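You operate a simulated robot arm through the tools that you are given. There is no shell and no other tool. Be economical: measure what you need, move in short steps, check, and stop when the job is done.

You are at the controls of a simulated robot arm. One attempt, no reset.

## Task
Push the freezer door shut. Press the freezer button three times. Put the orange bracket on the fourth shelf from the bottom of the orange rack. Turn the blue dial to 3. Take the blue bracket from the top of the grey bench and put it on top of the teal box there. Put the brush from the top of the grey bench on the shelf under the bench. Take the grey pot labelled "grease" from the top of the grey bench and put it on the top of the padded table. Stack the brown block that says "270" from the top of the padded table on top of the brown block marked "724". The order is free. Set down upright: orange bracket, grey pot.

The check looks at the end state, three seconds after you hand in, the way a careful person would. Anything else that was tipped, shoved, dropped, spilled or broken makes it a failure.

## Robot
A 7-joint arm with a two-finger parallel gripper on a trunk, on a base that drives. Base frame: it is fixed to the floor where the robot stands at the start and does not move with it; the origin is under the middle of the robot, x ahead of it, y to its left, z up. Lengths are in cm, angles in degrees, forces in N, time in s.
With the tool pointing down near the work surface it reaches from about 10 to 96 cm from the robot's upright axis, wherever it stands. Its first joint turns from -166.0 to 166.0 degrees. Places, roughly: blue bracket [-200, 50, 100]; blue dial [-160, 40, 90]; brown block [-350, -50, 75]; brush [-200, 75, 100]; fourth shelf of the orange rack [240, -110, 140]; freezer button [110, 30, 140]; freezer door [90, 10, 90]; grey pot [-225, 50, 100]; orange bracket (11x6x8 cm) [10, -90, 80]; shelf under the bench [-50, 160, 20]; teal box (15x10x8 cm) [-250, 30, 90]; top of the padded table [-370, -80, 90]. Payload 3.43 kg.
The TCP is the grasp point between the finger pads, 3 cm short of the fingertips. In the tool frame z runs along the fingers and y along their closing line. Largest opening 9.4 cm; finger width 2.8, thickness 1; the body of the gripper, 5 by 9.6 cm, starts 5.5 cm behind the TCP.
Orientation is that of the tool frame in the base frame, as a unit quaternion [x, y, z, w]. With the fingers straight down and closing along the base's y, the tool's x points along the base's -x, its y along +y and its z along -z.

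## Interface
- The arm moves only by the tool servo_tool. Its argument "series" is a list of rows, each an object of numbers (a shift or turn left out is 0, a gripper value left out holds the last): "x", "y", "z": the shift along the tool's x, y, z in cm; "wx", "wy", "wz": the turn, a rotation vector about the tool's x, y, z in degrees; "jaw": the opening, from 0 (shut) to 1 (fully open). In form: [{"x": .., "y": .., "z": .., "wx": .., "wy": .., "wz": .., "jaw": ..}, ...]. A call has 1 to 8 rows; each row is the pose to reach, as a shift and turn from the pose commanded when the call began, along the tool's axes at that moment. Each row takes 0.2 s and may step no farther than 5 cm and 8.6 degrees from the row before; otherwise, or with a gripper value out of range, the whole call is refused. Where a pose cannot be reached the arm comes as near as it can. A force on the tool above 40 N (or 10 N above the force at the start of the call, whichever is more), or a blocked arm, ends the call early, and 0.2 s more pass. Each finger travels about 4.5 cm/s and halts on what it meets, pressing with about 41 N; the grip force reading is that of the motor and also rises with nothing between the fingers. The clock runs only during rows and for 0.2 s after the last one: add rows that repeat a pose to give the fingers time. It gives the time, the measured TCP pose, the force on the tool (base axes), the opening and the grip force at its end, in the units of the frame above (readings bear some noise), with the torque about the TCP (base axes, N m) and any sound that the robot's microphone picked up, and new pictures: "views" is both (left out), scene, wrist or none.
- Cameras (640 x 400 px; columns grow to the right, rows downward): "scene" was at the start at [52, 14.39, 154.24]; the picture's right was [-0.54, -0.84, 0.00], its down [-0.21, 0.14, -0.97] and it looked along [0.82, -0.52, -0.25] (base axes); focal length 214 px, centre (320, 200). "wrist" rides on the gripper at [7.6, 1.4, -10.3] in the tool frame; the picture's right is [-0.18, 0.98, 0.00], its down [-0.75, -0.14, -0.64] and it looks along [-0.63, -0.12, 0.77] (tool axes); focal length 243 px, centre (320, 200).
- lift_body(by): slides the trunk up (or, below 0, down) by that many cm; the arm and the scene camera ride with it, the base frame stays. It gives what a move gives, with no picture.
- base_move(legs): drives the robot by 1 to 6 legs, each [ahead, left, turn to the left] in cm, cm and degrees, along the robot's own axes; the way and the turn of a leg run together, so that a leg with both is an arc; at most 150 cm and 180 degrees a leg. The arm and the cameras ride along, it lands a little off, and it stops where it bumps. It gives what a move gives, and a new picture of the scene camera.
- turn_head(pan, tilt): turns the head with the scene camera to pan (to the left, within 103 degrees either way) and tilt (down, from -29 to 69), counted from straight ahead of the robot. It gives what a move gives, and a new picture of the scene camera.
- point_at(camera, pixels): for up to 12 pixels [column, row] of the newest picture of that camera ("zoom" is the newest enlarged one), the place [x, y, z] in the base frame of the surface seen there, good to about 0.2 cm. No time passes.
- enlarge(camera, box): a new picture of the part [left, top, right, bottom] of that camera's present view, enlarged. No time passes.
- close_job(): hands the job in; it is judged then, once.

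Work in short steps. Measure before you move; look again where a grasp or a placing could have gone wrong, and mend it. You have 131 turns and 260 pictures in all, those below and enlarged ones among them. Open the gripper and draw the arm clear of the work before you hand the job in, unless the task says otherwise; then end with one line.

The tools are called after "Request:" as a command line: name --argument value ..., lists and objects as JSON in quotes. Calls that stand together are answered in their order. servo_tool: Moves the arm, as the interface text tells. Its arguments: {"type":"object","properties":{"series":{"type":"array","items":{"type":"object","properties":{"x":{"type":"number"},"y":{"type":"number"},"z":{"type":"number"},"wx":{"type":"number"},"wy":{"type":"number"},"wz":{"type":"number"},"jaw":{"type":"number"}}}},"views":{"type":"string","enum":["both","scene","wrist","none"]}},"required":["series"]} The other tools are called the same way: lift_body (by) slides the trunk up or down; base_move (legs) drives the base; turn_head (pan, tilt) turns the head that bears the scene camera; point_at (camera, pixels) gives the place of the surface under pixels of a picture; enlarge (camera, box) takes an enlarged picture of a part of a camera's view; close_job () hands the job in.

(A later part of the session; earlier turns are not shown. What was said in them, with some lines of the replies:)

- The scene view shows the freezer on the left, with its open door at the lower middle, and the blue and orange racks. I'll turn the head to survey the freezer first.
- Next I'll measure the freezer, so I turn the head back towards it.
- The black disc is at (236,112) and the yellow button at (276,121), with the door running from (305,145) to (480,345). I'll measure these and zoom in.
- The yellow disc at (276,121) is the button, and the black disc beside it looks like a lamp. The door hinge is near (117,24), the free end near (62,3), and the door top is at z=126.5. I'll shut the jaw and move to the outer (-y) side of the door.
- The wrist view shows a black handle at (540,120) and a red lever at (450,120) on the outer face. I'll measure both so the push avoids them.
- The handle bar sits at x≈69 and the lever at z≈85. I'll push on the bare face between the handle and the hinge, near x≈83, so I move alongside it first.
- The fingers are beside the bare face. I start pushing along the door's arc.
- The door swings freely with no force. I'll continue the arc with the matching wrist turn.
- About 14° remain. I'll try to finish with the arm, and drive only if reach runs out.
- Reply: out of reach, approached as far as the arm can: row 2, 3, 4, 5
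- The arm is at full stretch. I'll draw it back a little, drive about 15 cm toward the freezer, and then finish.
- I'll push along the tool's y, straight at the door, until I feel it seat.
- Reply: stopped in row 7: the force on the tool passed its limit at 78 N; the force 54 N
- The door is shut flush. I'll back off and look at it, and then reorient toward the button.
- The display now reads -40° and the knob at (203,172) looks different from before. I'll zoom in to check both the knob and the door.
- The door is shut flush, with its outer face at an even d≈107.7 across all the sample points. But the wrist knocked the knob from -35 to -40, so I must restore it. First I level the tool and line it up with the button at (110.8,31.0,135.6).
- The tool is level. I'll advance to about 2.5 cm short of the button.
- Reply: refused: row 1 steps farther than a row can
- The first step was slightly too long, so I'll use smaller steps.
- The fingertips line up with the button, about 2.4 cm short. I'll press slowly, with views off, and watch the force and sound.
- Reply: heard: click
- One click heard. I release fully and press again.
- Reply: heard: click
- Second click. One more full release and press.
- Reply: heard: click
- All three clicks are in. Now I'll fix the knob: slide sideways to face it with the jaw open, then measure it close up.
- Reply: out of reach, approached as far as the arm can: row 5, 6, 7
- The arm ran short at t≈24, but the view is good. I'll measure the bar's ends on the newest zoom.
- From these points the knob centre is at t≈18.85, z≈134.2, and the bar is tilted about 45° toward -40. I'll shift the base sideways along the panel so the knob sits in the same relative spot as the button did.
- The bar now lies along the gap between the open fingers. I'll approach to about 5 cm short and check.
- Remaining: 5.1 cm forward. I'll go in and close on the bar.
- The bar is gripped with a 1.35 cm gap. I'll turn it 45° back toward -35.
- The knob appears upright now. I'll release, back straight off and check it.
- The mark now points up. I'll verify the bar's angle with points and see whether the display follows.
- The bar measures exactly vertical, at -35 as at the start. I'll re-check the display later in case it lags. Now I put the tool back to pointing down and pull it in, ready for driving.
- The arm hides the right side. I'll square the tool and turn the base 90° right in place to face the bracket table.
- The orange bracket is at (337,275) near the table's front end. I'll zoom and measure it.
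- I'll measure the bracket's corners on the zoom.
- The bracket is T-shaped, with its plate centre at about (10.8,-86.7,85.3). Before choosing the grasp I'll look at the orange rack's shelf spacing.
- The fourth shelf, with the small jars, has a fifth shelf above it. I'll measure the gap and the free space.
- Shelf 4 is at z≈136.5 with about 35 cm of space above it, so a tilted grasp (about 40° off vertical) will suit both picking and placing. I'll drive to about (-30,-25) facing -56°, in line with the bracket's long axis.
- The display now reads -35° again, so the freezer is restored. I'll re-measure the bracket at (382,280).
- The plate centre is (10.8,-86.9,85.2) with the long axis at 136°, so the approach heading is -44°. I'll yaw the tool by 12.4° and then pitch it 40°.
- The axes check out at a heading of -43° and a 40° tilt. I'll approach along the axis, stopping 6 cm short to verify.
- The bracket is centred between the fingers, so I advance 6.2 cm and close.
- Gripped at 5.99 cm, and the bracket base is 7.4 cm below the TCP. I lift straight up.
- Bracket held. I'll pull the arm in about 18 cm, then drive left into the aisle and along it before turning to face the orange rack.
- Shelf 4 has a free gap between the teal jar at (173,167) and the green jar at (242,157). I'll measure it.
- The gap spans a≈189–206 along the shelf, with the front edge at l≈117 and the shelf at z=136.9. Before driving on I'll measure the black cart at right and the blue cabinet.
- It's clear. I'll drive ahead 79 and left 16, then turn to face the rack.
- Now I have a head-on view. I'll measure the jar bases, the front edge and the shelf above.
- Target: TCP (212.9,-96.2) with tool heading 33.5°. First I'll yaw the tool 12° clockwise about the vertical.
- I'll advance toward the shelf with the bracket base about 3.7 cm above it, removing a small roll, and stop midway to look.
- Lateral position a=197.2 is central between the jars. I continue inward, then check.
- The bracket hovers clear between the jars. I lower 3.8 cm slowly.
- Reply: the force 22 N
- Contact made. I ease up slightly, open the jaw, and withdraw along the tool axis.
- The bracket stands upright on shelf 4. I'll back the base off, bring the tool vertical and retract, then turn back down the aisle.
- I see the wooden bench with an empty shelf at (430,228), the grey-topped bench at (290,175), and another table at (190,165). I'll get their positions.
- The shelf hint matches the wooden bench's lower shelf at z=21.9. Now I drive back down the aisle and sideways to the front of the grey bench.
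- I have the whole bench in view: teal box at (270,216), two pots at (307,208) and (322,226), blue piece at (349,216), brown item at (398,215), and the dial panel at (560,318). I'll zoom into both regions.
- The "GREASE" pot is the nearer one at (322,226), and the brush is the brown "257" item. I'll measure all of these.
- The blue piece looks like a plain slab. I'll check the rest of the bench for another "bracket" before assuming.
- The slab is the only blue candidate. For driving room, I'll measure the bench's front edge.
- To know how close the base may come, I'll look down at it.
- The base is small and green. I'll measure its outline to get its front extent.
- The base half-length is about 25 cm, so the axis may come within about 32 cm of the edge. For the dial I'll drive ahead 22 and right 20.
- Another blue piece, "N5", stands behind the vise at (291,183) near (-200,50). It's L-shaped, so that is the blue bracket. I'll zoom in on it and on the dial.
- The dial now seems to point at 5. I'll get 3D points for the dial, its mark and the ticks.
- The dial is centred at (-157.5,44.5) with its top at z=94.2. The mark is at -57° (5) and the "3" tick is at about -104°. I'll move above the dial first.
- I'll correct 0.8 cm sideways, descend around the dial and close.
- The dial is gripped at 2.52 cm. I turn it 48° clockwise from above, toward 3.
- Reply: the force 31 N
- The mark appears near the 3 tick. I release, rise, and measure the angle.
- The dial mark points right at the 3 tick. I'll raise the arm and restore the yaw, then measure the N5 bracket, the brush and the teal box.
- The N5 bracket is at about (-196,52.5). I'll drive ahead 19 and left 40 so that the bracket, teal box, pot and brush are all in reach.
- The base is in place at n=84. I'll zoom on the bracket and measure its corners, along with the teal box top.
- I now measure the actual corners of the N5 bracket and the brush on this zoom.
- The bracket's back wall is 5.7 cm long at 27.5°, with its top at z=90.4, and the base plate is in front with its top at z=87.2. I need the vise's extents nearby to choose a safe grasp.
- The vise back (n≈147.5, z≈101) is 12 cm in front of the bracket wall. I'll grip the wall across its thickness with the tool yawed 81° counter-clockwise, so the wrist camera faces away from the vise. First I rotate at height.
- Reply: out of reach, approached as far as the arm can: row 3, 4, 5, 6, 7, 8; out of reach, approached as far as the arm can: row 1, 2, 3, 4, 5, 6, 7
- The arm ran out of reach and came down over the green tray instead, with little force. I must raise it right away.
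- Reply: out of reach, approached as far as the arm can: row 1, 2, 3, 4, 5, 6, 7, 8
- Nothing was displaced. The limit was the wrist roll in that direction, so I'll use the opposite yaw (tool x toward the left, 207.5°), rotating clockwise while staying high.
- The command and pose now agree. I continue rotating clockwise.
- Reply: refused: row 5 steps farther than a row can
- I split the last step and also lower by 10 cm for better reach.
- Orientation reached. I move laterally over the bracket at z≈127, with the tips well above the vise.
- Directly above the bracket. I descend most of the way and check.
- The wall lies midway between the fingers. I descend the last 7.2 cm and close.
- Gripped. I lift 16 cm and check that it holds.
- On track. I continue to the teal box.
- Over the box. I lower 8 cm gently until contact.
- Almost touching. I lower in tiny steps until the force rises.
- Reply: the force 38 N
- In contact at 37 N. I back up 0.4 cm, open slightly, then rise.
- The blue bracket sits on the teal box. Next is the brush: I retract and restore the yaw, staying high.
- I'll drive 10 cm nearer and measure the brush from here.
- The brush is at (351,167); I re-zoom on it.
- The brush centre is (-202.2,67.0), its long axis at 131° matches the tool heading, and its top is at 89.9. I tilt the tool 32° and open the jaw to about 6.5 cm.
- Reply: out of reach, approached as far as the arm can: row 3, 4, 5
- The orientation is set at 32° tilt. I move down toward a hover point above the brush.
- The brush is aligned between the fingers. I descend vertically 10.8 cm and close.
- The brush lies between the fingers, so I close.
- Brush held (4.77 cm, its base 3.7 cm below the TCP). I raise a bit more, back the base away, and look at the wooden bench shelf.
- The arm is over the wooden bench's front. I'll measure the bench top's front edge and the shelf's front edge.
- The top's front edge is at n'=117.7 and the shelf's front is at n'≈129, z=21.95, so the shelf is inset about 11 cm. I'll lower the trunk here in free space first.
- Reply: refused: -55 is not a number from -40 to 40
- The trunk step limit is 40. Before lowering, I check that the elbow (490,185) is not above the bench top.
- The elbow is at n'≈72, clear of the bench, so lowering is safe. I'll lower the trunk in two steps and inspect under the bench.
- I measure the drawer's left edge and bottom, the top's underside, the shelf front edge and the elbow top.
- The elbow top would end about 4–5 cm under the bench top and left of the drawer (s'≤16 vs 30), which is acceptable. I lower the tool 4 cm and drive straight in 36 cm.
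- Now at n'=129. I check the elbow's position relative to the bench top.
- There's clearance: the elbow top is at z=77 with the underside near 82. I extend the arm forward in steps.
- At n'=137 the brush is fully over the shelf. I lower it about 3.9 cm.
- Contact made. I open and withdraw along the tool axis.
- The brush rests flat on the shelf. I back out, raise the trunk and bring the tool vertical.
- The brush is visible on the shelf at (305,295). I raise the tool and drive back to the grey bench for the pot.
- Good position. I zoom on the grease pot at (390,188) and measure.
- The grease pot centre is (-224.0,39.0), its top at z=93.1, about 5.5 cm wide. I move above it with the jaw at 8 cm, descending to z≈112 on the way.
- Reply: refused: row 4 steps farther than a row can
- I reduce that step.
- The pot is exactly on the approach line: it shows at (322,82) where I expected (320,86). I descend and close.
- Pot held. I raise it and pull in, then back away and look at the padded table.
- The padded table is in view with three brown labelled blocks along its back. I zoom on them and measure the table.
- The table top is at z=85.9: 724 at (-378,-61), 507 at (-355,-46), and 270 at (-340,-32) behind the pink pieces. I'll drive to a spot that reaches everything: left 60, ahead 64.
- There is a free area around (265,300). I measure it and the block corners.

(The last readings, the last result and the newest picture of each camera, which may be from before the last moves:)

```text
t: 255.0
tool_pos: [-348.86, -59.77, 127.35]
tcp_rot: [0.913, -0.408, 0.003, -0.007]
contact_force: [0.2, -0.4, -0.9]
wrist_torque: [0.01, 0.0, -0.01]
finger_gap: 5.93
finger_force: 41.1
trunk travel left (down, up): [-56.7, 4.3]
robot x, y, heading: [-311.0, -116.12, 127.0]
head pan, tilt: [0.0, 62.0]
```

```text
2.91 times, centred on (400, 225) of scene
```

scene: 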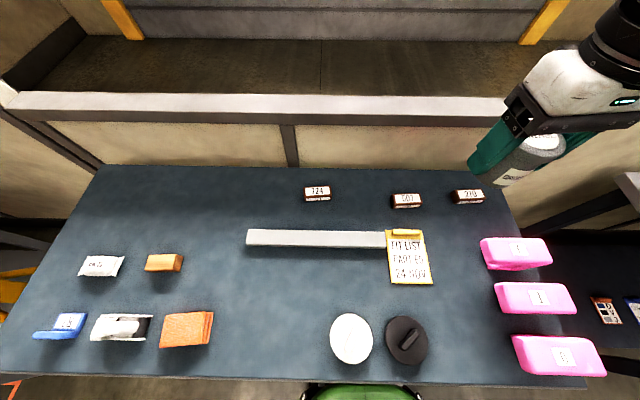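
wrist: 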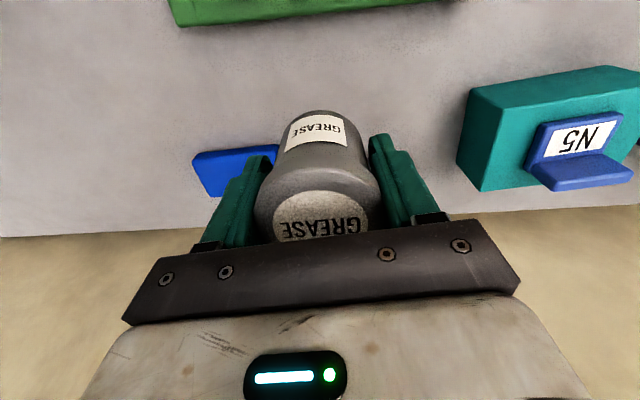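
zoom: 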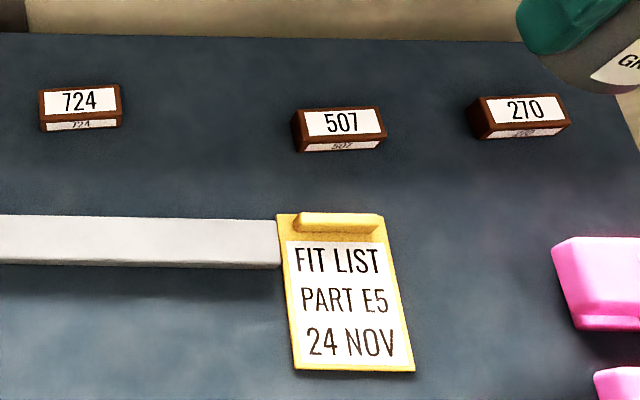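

The pot goes at (-368.5,-94.5), at least 10 cm from its neighbours. I move across at height first.

Request:
servo_tool --series '[{"x": 1.5, "y": 4.6}, {"x": 3, "y": 9.2}, {"x": 4.6, "y": 13.8}, {"x": 6.2, "y": 18.4}, {"x": 7.8, "y": 23}, {"x": 9.4, "y": 27.6}, {"x": 11, "y": 32.2}, {"x": 12.4, "y": 36.8}]' --views "none"

Request:
servo_tool --series '[{"x": 0.3, "y": 1, "z": 4}, {"x": 0.3, "y": 1, "z": 8.9}, {"x": 0.3, "y": 1, "z": 13.8}, {"x": 0.3, "y": 1, "z": 18.7}, {"x": 0.3, "y": 1, "z": 23.6}, {"x": 0.3, "y": 1, "z": 28.5}, {"x": 0.3, "y": 1, "z": 32}, {"x": 0.3, "y": 1, "z": 32}]' --views "both"

```text
t: 256.8
tool_pos: [-367.85, -93.82, 127.01]
tcp_rot: [0.914, -0.406, 0.001, -0.006]
contact_force: [0.0, 0.3, -1.4]
wrist_torque: [0.0, 0.0, 0.02]
finger_gap: 5.92
finger_force: 40.9
trunk travel left (down, up): [-56.7, 4.3]
robot x, y, heading: [-310.81, -116.2, 127.0]
head pan, tilt: [0.0, 62.0]
```

```text
t: 258.6
tool_pos: [-368.14, -94.4, 94.76]
tcp_rot: [0.913, -0.407, 0.003, -0.006]
contact_force: [0.0, 0.8, -2.1]
wrist_torque: [0.03, -0.02, -0.01]
finger_gap: 5.93
finger_force: 40.5
trunk travel left (down, up): [-56.7, 4.3]
robot x, y, heading: [-310.99, -116.34, 126.9]
head pan, tilt: [0.0, 62.0]
```

scene: 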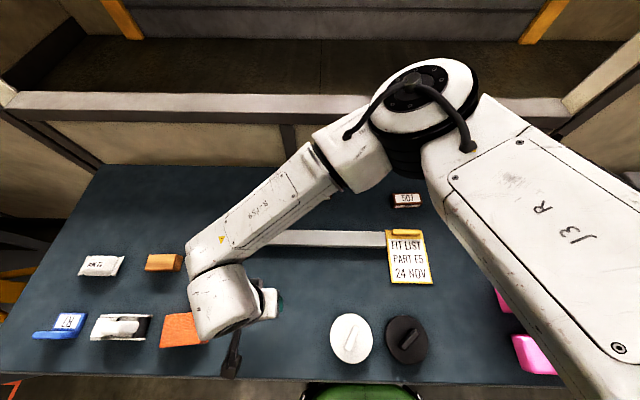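
wrist: 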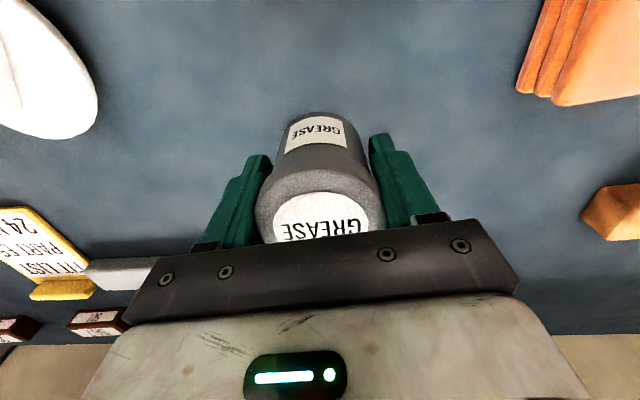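

Clear on all sides. I lower the last ~4.4 cm slowly.

Request:
servo_tool --series '[{"z": 2}, {"z": 3.5}, {"z": 4.1}, {"z": 4.4}, {"z": 4.6}, {"z": 4.6}]' --views "none"

```text
t: 260.0
tool_pos: [-368.17, -94.27, 90.35]
tcp_rot: [0.913, -0.408, 0.002, -0.006]
contact_force: [2.9, 4.8, 27.4]
wrist_torque: [-0.14, 0.39, -0.04]
finger_gap: 5.91
finger_force: 41.1
trunk travel left (down, up): [-56.7, 4.3]
robot x, y, heading: [-311.05, -116.0, 127.2]
head pan, tilt: [0.0, 62.0]
```

The pot is down (27 N). I ease off, open and rise.

Request:
servo_tool --series '[{"z": -0.2}, {"z": -0.2, "jaw": 0.8}, {"z": -0.2, "jaw": 0.87}, {"z": -0.2}, {"z": -5}, {"z": -10}, {"z": -15}, {"z": -20}]' --views "wrist"

```text
t: 261.8
tool_pos: [-368.31, -94.26, 110.36]
tcp_rot: [0.913, -0.408, 0.004, -0.006]
contact_force: [0.3, 0.4, 0.0]
wrist_torque: [-0.04, 0.0, 0.03]
finger_gap: 8.17
finger_force: 0.1
trunk travel left (down, up): [-56.7, 4.3]
robot x, y, heading: [-310.99, -116.25, 127.3]
head pan, tilt: [0.0, 62.0]
```

wrist: 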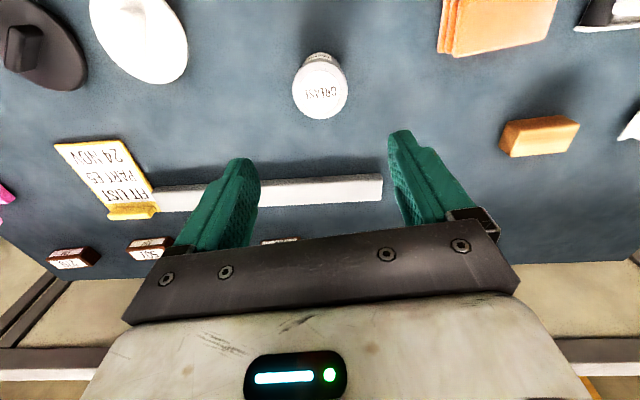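

The pot stands upright. I swing the arm back right at height and measure the blocks.

Request:
servo_tool --series '[{"z": -4}, {"z": -8, "x": -0.6, "y": -2.8}, {"z": -11, "x": -1.6, "y": -6.7}, {"z": -12, "x": -2.6, "y": -11.4}, {"z": -12, "x": -3.7, "y": -16.2}, {"z": -12, "x": -4.8, "y": -21}, {"z": -12, "x": -5.9, "y": -25.8}, {"z": -12, "x": -7, "y": -30.6}]' --views "scene"

Request:
enlarge --camera "scene" --box '[290, 175, 340, 215]'

Request:
point_at --camera "zoom" --pixels '[[185, 105], [495, 95], [505, 170], [195, 185], [350, 135], [200, 230], [500, 215]]'

```text
refused: row 3 steps farther than a row can; nothing moved
```

```text
10.00 times, centred on (315, 195) of scene
```

zoom: 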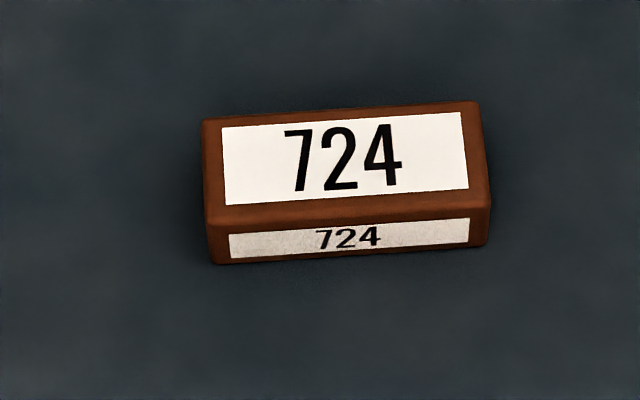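

```text
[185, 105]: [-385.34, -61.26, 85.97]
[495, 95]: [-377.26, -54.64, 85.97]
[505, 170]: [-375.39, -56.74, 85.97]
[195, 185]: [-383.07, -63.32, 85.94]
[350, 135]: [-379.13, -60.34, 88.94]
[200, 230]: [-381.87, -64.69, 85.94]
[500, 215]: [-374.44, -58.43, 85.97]
```

Row 3 was a bit long. I measure the 724 corners on this zoom and redo the move with smaller steps.

Request:
point_at --camera "zoom" --pixels '[[210, 122], [472, 106], [485, 200], [212, 222], [345, 165], [222, 258], [480, 238]]'

Request:
servo_tool --series '[{"z": -4}, {"z": -8, "x": -0.6, "y": -2.5}, {"z": -10, "x": -1.6, "y": -6.7}, {"z": -10, "x": -2.7, "y": -11.4}, {"z": -10, "x": -3.8, "y": -16.2}, {"z": -10, "x": -4.9, "y": -21}, {"z": -10, "x": -6, "y": -25.8}, {"z": -10, "x": -7, "y": -30.6}]' --views "scene"

Request:
enlarge --camera "scene" --box '[440, 175, 500, 223]'

```text
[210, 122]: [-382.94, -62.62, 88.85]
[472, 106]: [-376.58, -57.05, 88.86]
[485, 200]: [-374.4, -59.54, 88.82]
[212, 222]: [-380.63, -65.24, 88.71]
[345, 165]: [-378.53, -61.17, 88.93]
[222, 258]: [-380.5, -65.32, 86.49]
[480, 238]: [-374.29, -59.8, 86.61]
```

```text
t: 263.6
tool_pos: [-350.36, -68.71, 120.73]
tcp_rot: [0.913, -0.407, 0.003, -0.005]
contact_force: [-0.1, -0.1, -0.2]
wrist_torque: [0.02, 0.02, -0.02]
finger_gap: 8.14
finger_force: 0.1
trunk travel left (down, up): [-56.7, 4.3]
robot x, y, heading: [-311.15, -116.26, 127.4]
head pan, tilt: [0.0, 62.0]
```

scene: 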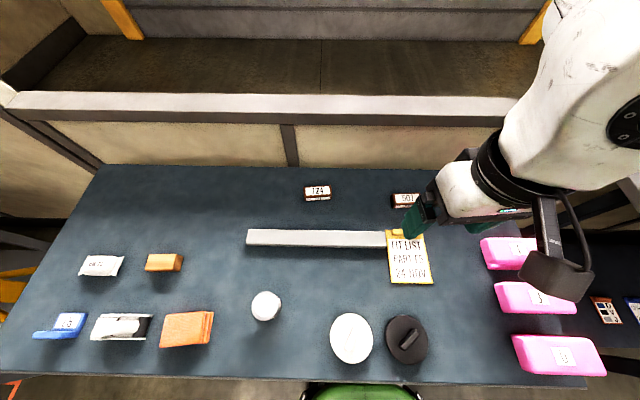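

```text
8.33 times, centred on (470, 199) of scene
```

zoom: 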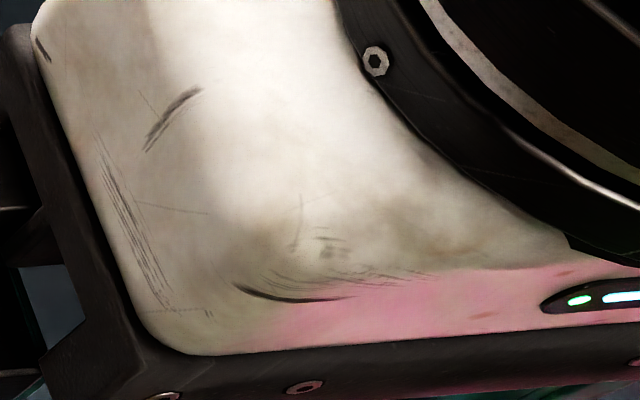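

The pot looks fine at (266,305), and 724 is centred at (-378.6,-61.1) with its axis at 41°. The arm hides 270, so I use the wrist camera nearer to it.

Request:
servo_tool --series '[{"x": -2.2, "y": -4}, {"x": -4.4, "y": -8}, {"x": -6.5, "y": -12}, {"x": -8.7, "y": -16}, {"x": -10.8, "y": -20}, {"x": -10.8, "y": -20}]' --views "wrist"

Request:
enlarge --camera "wrist" --box '[220, 20, 420, 160]'

```text
t: 265.0
tool_pos: [-342.78, -47.44, 120.84]
tcp_rot: [0.913, -0.408, 0.003, -0.006]
contact_force: [0.5, 0.1, -0.8]
wrist_torque: [0.0, -0.02, 0.0]
finger_gap: 8.2
finger_force: 0.0
trunk travel left (down, up): [-56.7, 4.3]
robot x, y, heading: [-311.05, -116.18, 127.3]
head pan, tilt: [0.0, 62.0]
```

wrist: 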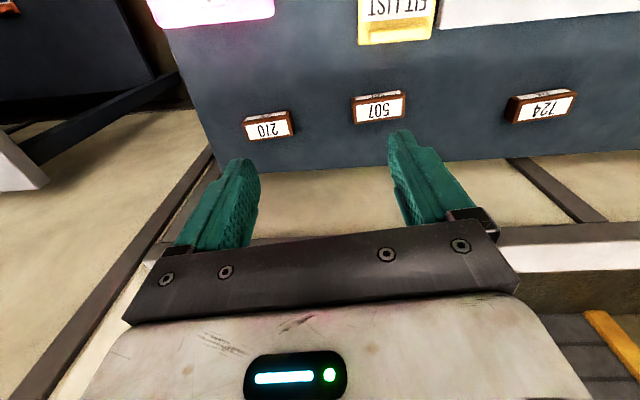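

```text
2.86 times, centred on (320, 90) of wrist
```

zoom: 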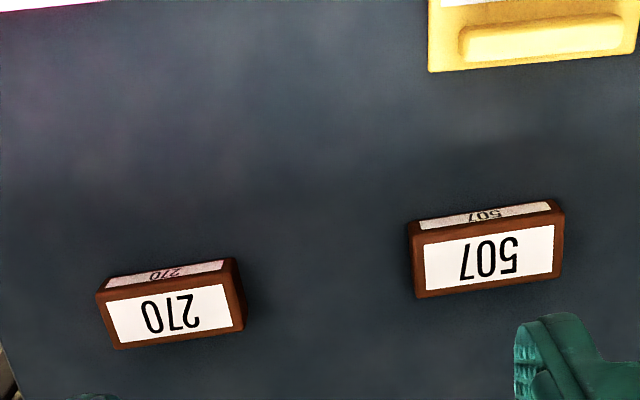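

Request:
point_at --camera "zoom" --pixels '[[106, 302], [232, 275], [242, 325], [120, 345], [172, 313], [420, 245], [558, 218], [50, 50], [98, 290]]'

```text
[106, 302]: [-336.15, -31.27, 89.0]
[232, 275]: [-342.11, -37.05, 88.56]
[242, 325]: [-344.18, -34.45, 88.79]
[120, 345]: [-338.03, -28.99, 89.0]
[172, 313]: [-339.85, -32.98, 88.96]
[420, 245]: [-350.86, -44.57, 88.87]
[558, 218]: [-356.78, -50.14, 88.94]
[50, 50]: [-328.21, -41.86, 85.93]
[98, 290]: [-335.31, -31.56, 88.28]
```

270 is centred at (-340.1,-32.9) with its axis at 43° and its top at 88.95. I rotate the tool 89° clockwise for a grip across its width, and check the sill behind the table.

Request:
point_at --camera "scene" --pixels '[[300, 100], [300, 125], [400, 105], [300, 150]]'

Request:
servo_tool --series '[{"wz": 8.5}, {"wz": 17}, {"wz": 25.5}, {"wz": 34}, {"wz": 42.5}, {"wz": 51}, {"wz": 59.5}, {"wz": 68}]' --views "none"

Request:
servo_tool --series '[{"wz": 8.5, "z": 3}, {"wz": 17, "z": 6}, {"wz": 20.8, "z": 9, "jaw": 0.7}, {"wz": 20.8, "z": 10}]' --views "none"

```text
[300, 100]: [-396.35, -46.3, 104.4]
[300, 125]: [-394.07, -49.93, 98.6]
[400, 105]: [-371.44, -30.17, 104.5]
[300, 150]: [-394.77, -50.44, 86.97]
```

```text
t: 266.8
tool_pos: [-342.62, -47.5, 120.88]
tcp_rot: [-0.528, 0.849, 0.001, 0.007]
contact_force: [0.0, -0.1, 0.1]
wrist_torque: [0.01, 0.0, 0.02]
finger_gap: 8.18
finger_force: 0.0
trunk travel left (down, up): [-56.7, 4.3]
robot x, y, heading: [-311.13, -116.1, 127.0]
head pan, tilt: [0.0, 62.0]
```

```text
t: 267.8
tool_pos: [-342.48, -47.49, 110.87]
tcp_rot: [-0.367, 0.93, 0.001, 0.007]
contact_force: [0.0, -0.2, 0.0]
wrist_torque: [0.0, -0.02, 0.01]
finger_gap: 6.57
finger_force: 0.1
trunk travel left (down, up): [-56.7, 4.3]
robot x, y, heading: [-311.21, -116.42, 127.1]
head pan, tilt: [0.0, 62.0]
```

The tool is aligned and the sill is 18 cm beyond the block. I move over 270.

Request:
servo_tool --series '[{"x": -3, "y": 2.3}, {"x": -6, "y": 4.6}, {"x": -9, "y": 6.9}, {"x": -11.65, "y": 9}, {"x": -11.65, "y": 9}]' --views "wrist"

```text
t: 269.0
tool_pos: [-340.15, -32.73, 110.99]
tcp_rot: [-0.367, 0.93, 0.001, 0.006]
contact_force: [-0.2, -0.8, -0.2]
wrist_torque: [-0.02, 0.0, -0.01]
finger_gap: 6.56
finger_force: 0.0
trunk travel left (down, up): [-56.7, 4.3]
robot x, y, heading: [-311.19, -116.44, 127.1]
head pan, tilt: [0.0, 62.0]
```

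wrist: 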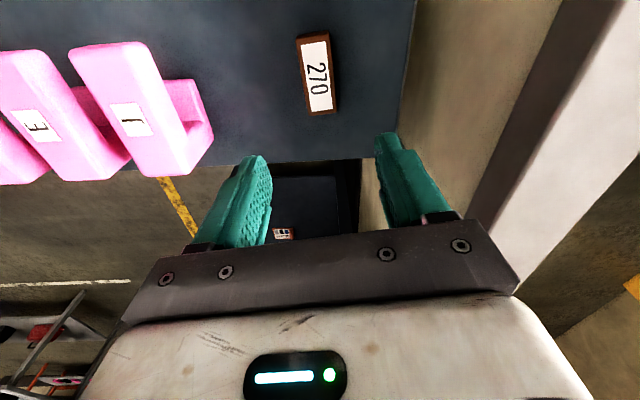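

The block is centred at (318,75), as expected. I descend to TCP z≈89.8 and grip.

Request:
servo_tool --series '[{"z": 5}, {"z": 10}, {"z": 15}, {"z": 19}, {"z": 21.2}, {"z": 21.2, "jaw": 0.2}, {"z": 21.2, "jaw": 0}, {"z": 21.2}]' --views "none"

Request:
servo_tool --series '[{"jaw": 0}, {"jaw": 0}, {"z": -3}, {"z": -7}, {"z": -11}, {"z": -15}]' --views "both"

```text
t: 270.8
tool_pos: [-339.84, -32.66, 89.91]
tcp_rot: [-0.367, 0.93, 0.001, 0.006]
contact_force: [-0.8, 0.0, 0.7]
wrist_torque: [0.03, -0.01, -0.01]
finger_gap: 3.89
finger_force: 37.9
trunk travel left (down, up): [-56.7, 4.3]
robot x, y, heading: [-311.11, -116.47, 127.4]
head pan, tilt: [0.0, 62.0]
```

```text
t: 272.2
tool_pos: [-340.07, -32.75, 105.03]
tcp_rot: [-0.366, 0.931, 0.001, 0.007]
contact_force: [-0.1, 0.2, -0.5]
wrist_torque: [-0.06, 0.02, 0.0]
finger_gap: 3.91
finger_force: 40.9
trunk travel left (down, up): [-56.7, 4.3]
robot x, y, heading: [-310.65, -116.5, 127.3]
head pan, tilt: [0.0, 62.0]
```

scene: 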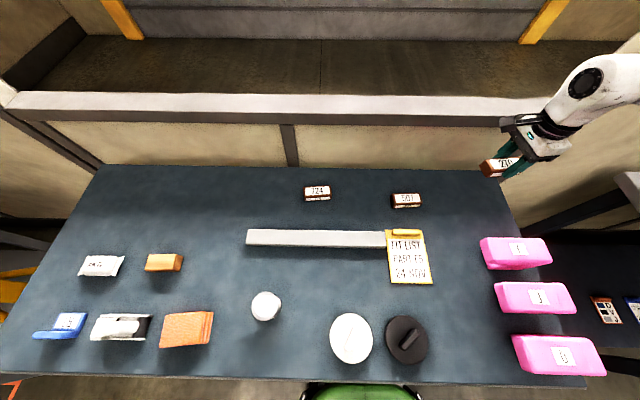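
wrist: 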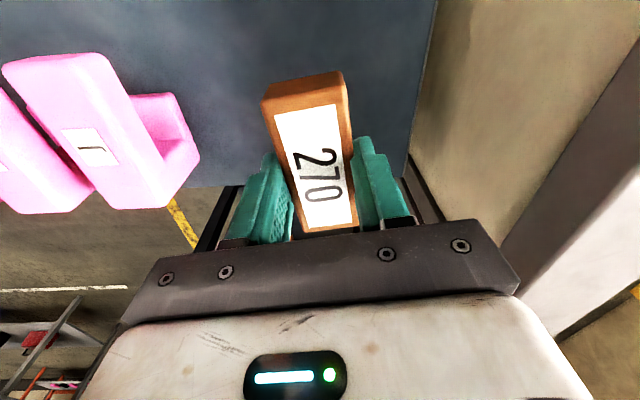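

270 is held, with its base 4.0 cm below the TCP. I carry it toward 724 at height.

Request:
servo_tool --series '[{"x": 4.8, "y": 0.55}, {"x": 9.6, "y": 1.1}, {"x": 14.4, "y": 1.7}, {"x": 19.2, "y": 2.3}, {"x": 24, "y": 2.8}, {"x": 28.8, "y": 3.4}, {"x": 33.6, "y": 4}, {"x": 38, "y": 4.5}]' --views "none"

Request:
servo_tool --series '[{"x": 4.7, "y": 0.55}, {"x": 9.4, "y": 1.1}, {"x": 9.4, "y": 1.1}, {"x": 9.4, "y": 1.1}]' --views "both"

```text
t: 274.0
tool_pos: [-370.89, -55.46, 104.35]
tcp_rot: [-0.366, 0.931, 0.001, 0.006]
contact_force: [-0.1, 0.8, -1.0]
wrist_torque: [-0.05, 0.03, -0.01]
finger_gap: 3.89
finger_force: 41.3
trunk travel left (down, up): [-56.7, 4.3]
robot x, y, heading: [-311.27, -116.11, 127.2]
head pan, tilt: [0.0, 62.0]
```

```text
t: 275.0
tool_pos: [-378.59, -60.93, 104.24]
tcp_rot: [-0.365, 0.931, 0.002, 0.007]
contact_force: [0.1, -0.1, -1.7]
wrist_torque: [-0.02, -0.01, 0.01]
finger_gap: 3.89
finger_force: 41.3
trunk travel left (down, up): [-56.7, 4.3]
robot x, y, heading: [-310.98, -116.31, 127.4]
head pan, tilt: [0.0, 62.0]
5 turns are left
```

scene: 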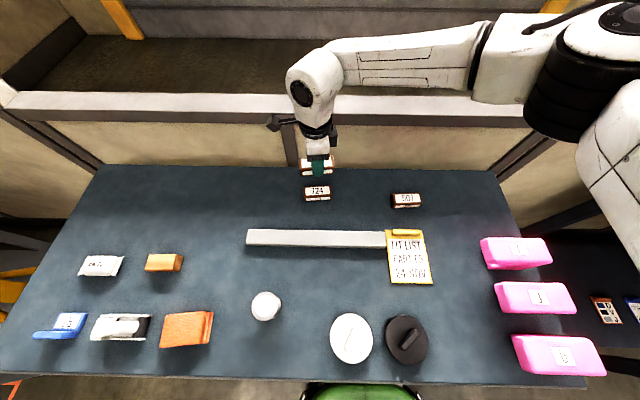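
wrist: 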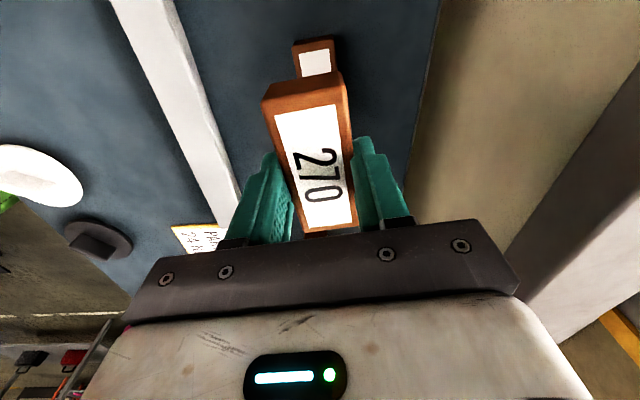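

Aligned over 724. I lower to contact.

Request:
servo_tool --series '[{"z": 4}, {"z": 8}, {"z": 10.3}, {"z": 10.9}, {"z": 11.2}, {"z": 11.4}, {"z": 11.4}]' --views "both"

```text
t: 276.6
tool_pos: [-378.41, -60.91, 92.88]
tcp_rot: [-0.368, 0.93, 0.002, 0.007]
contact_force: [-0.6, -0.7, -0.1]
wrist_torque: [-0.01, -0.03, -0.01]
finger_gap: 3.89
finger_force: 41.0
trunk travel left (down, up): [-56.7, 4.3]
robot x, y, heading: [-310.88, -116.39, 127.0]
head pan, tilt: [0.0, 62.0]
4 turns are left
```

scene: 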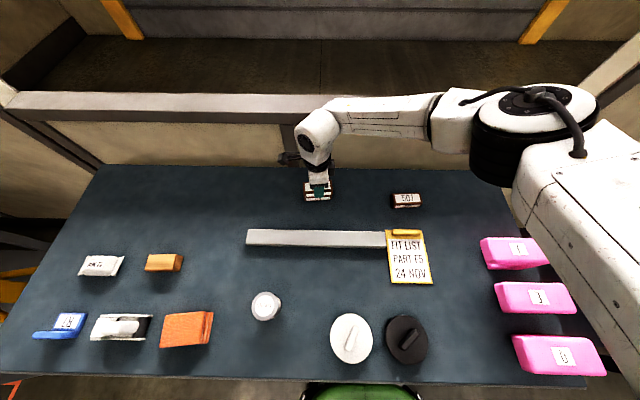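
wrist: 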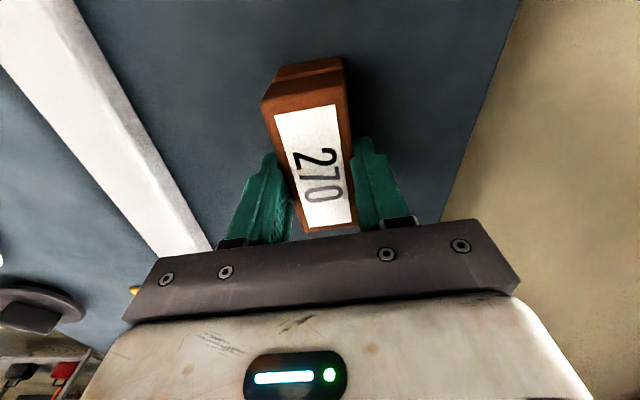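

It's touching lightly, aligned on top of 724. I settle 0.15 cm, release and rise.

Request:
servo_tool --series '[{"z": 0.15}, {"z": 0.15}, {"z": 0.1, "jaw": 0.5}, {"z": 0.1, "jaw": 0.62}, {"z": 0.1}, {"z": -4}, {"z": -9}, {"z": -14}]' --views "both"

Request:
enlarge --camera "scene" --box '[280, 165, 360, 215]'

```text
t: 278.4
tool_pos: [-378.56, -61.0, 106.82]
tcp_rot: [-0.366, 0.93, 0.001, 0.006]
contact_force: [0.7, 0.4, -0.7]
wrist_torque: [-0.01, -0.01, -0.02]
finger_gap: 5.86
finger_force: 0.0
trunk travel left (down, up): [-56.7, 4.3]
robot x, y, heading: [-310.92, -116.17, 127.2]
head pan, tilt: [0.0, 62.0]
```

scene: 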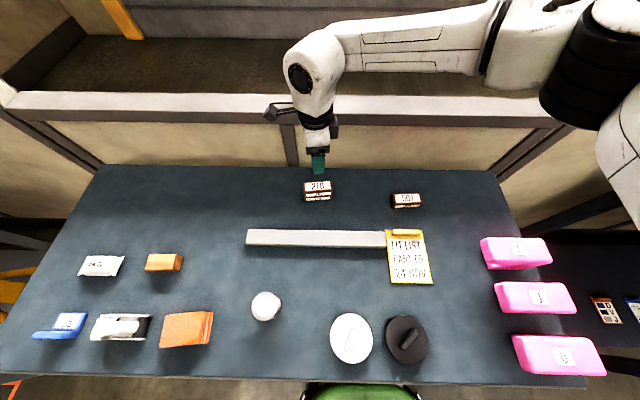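
wrist: 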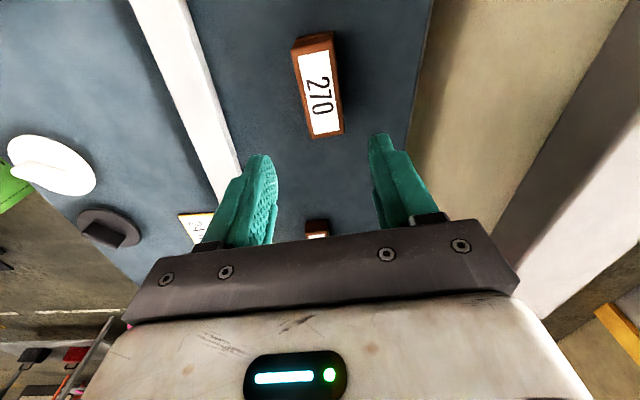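

```text
8.00 times, centred on (320, 190) of scene
3 turns are left
```

zoom: 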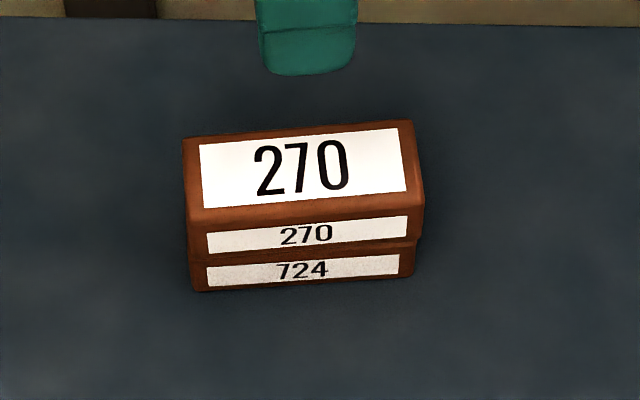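

270 is stacked squarely on 724. I raise the arm clear and back the base off.

Request:
servo_tool --series '[{"z": -4, "jaw": 0.8}, {"z": -8}, {"z": -12}]' --views "none"

Request:
base_move --legs '[[-40, 0, 0]]'

```text
t: 279.2
tool_pos: [-378.61, -61.15, 118.8]
tcp_rot: [-0.367, 0.93, 0.002, 0.007]
contact_force: [-0.4, 0.4, -1.1]
wrist_torque: [0.0, -0.01, 0.01]
finger_gap: 7.5
finger_force: 0.1
trunk travel left (down, up): [-56.7, 4.3]
robot x, y, heading: [-311.34, -116.09, 127.1]
head pan, tilt: [0.0, 62.0]
```

```text
t: 281.8
tool_pos: [-354.36, -93.36, 118.7]
tcp_rot: [-0.367, 0.93, 0.002, 0.007]
contact_force: [0.3, 0.0, 1.4]
wrist_torque: [0.02, 0.02, -0.04]
finger_gap: 7.53
finger_force: 0.1
trunk travel left (down, up): [-56.7, 4.3]
robot x, y, heading: [-286.34, -148.31, 127.3]
head pan, tilt: [0.0, 62.0]
2 turns are left
```

scene: 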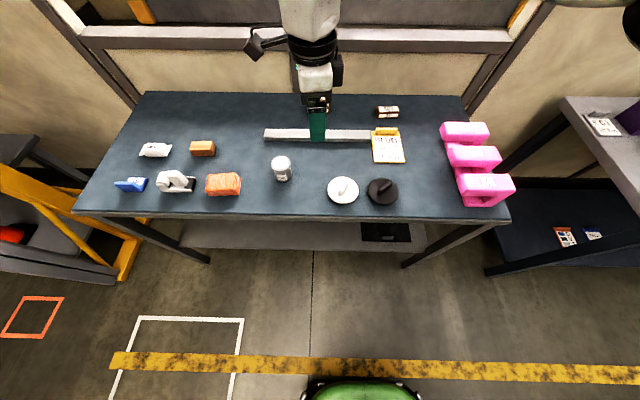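

All tasks are done, with the gripper open and well above the table. I hand the job in.

Request:
close_job

```text
The job is handed in.
```

I did all eight tasks and handed the job in; each one looked right when I last saw it. My wrist knocked the freezer's temperature knob to -40 while I pushed the door shut. I turned it back, and the display reads -35° as it did at the start.
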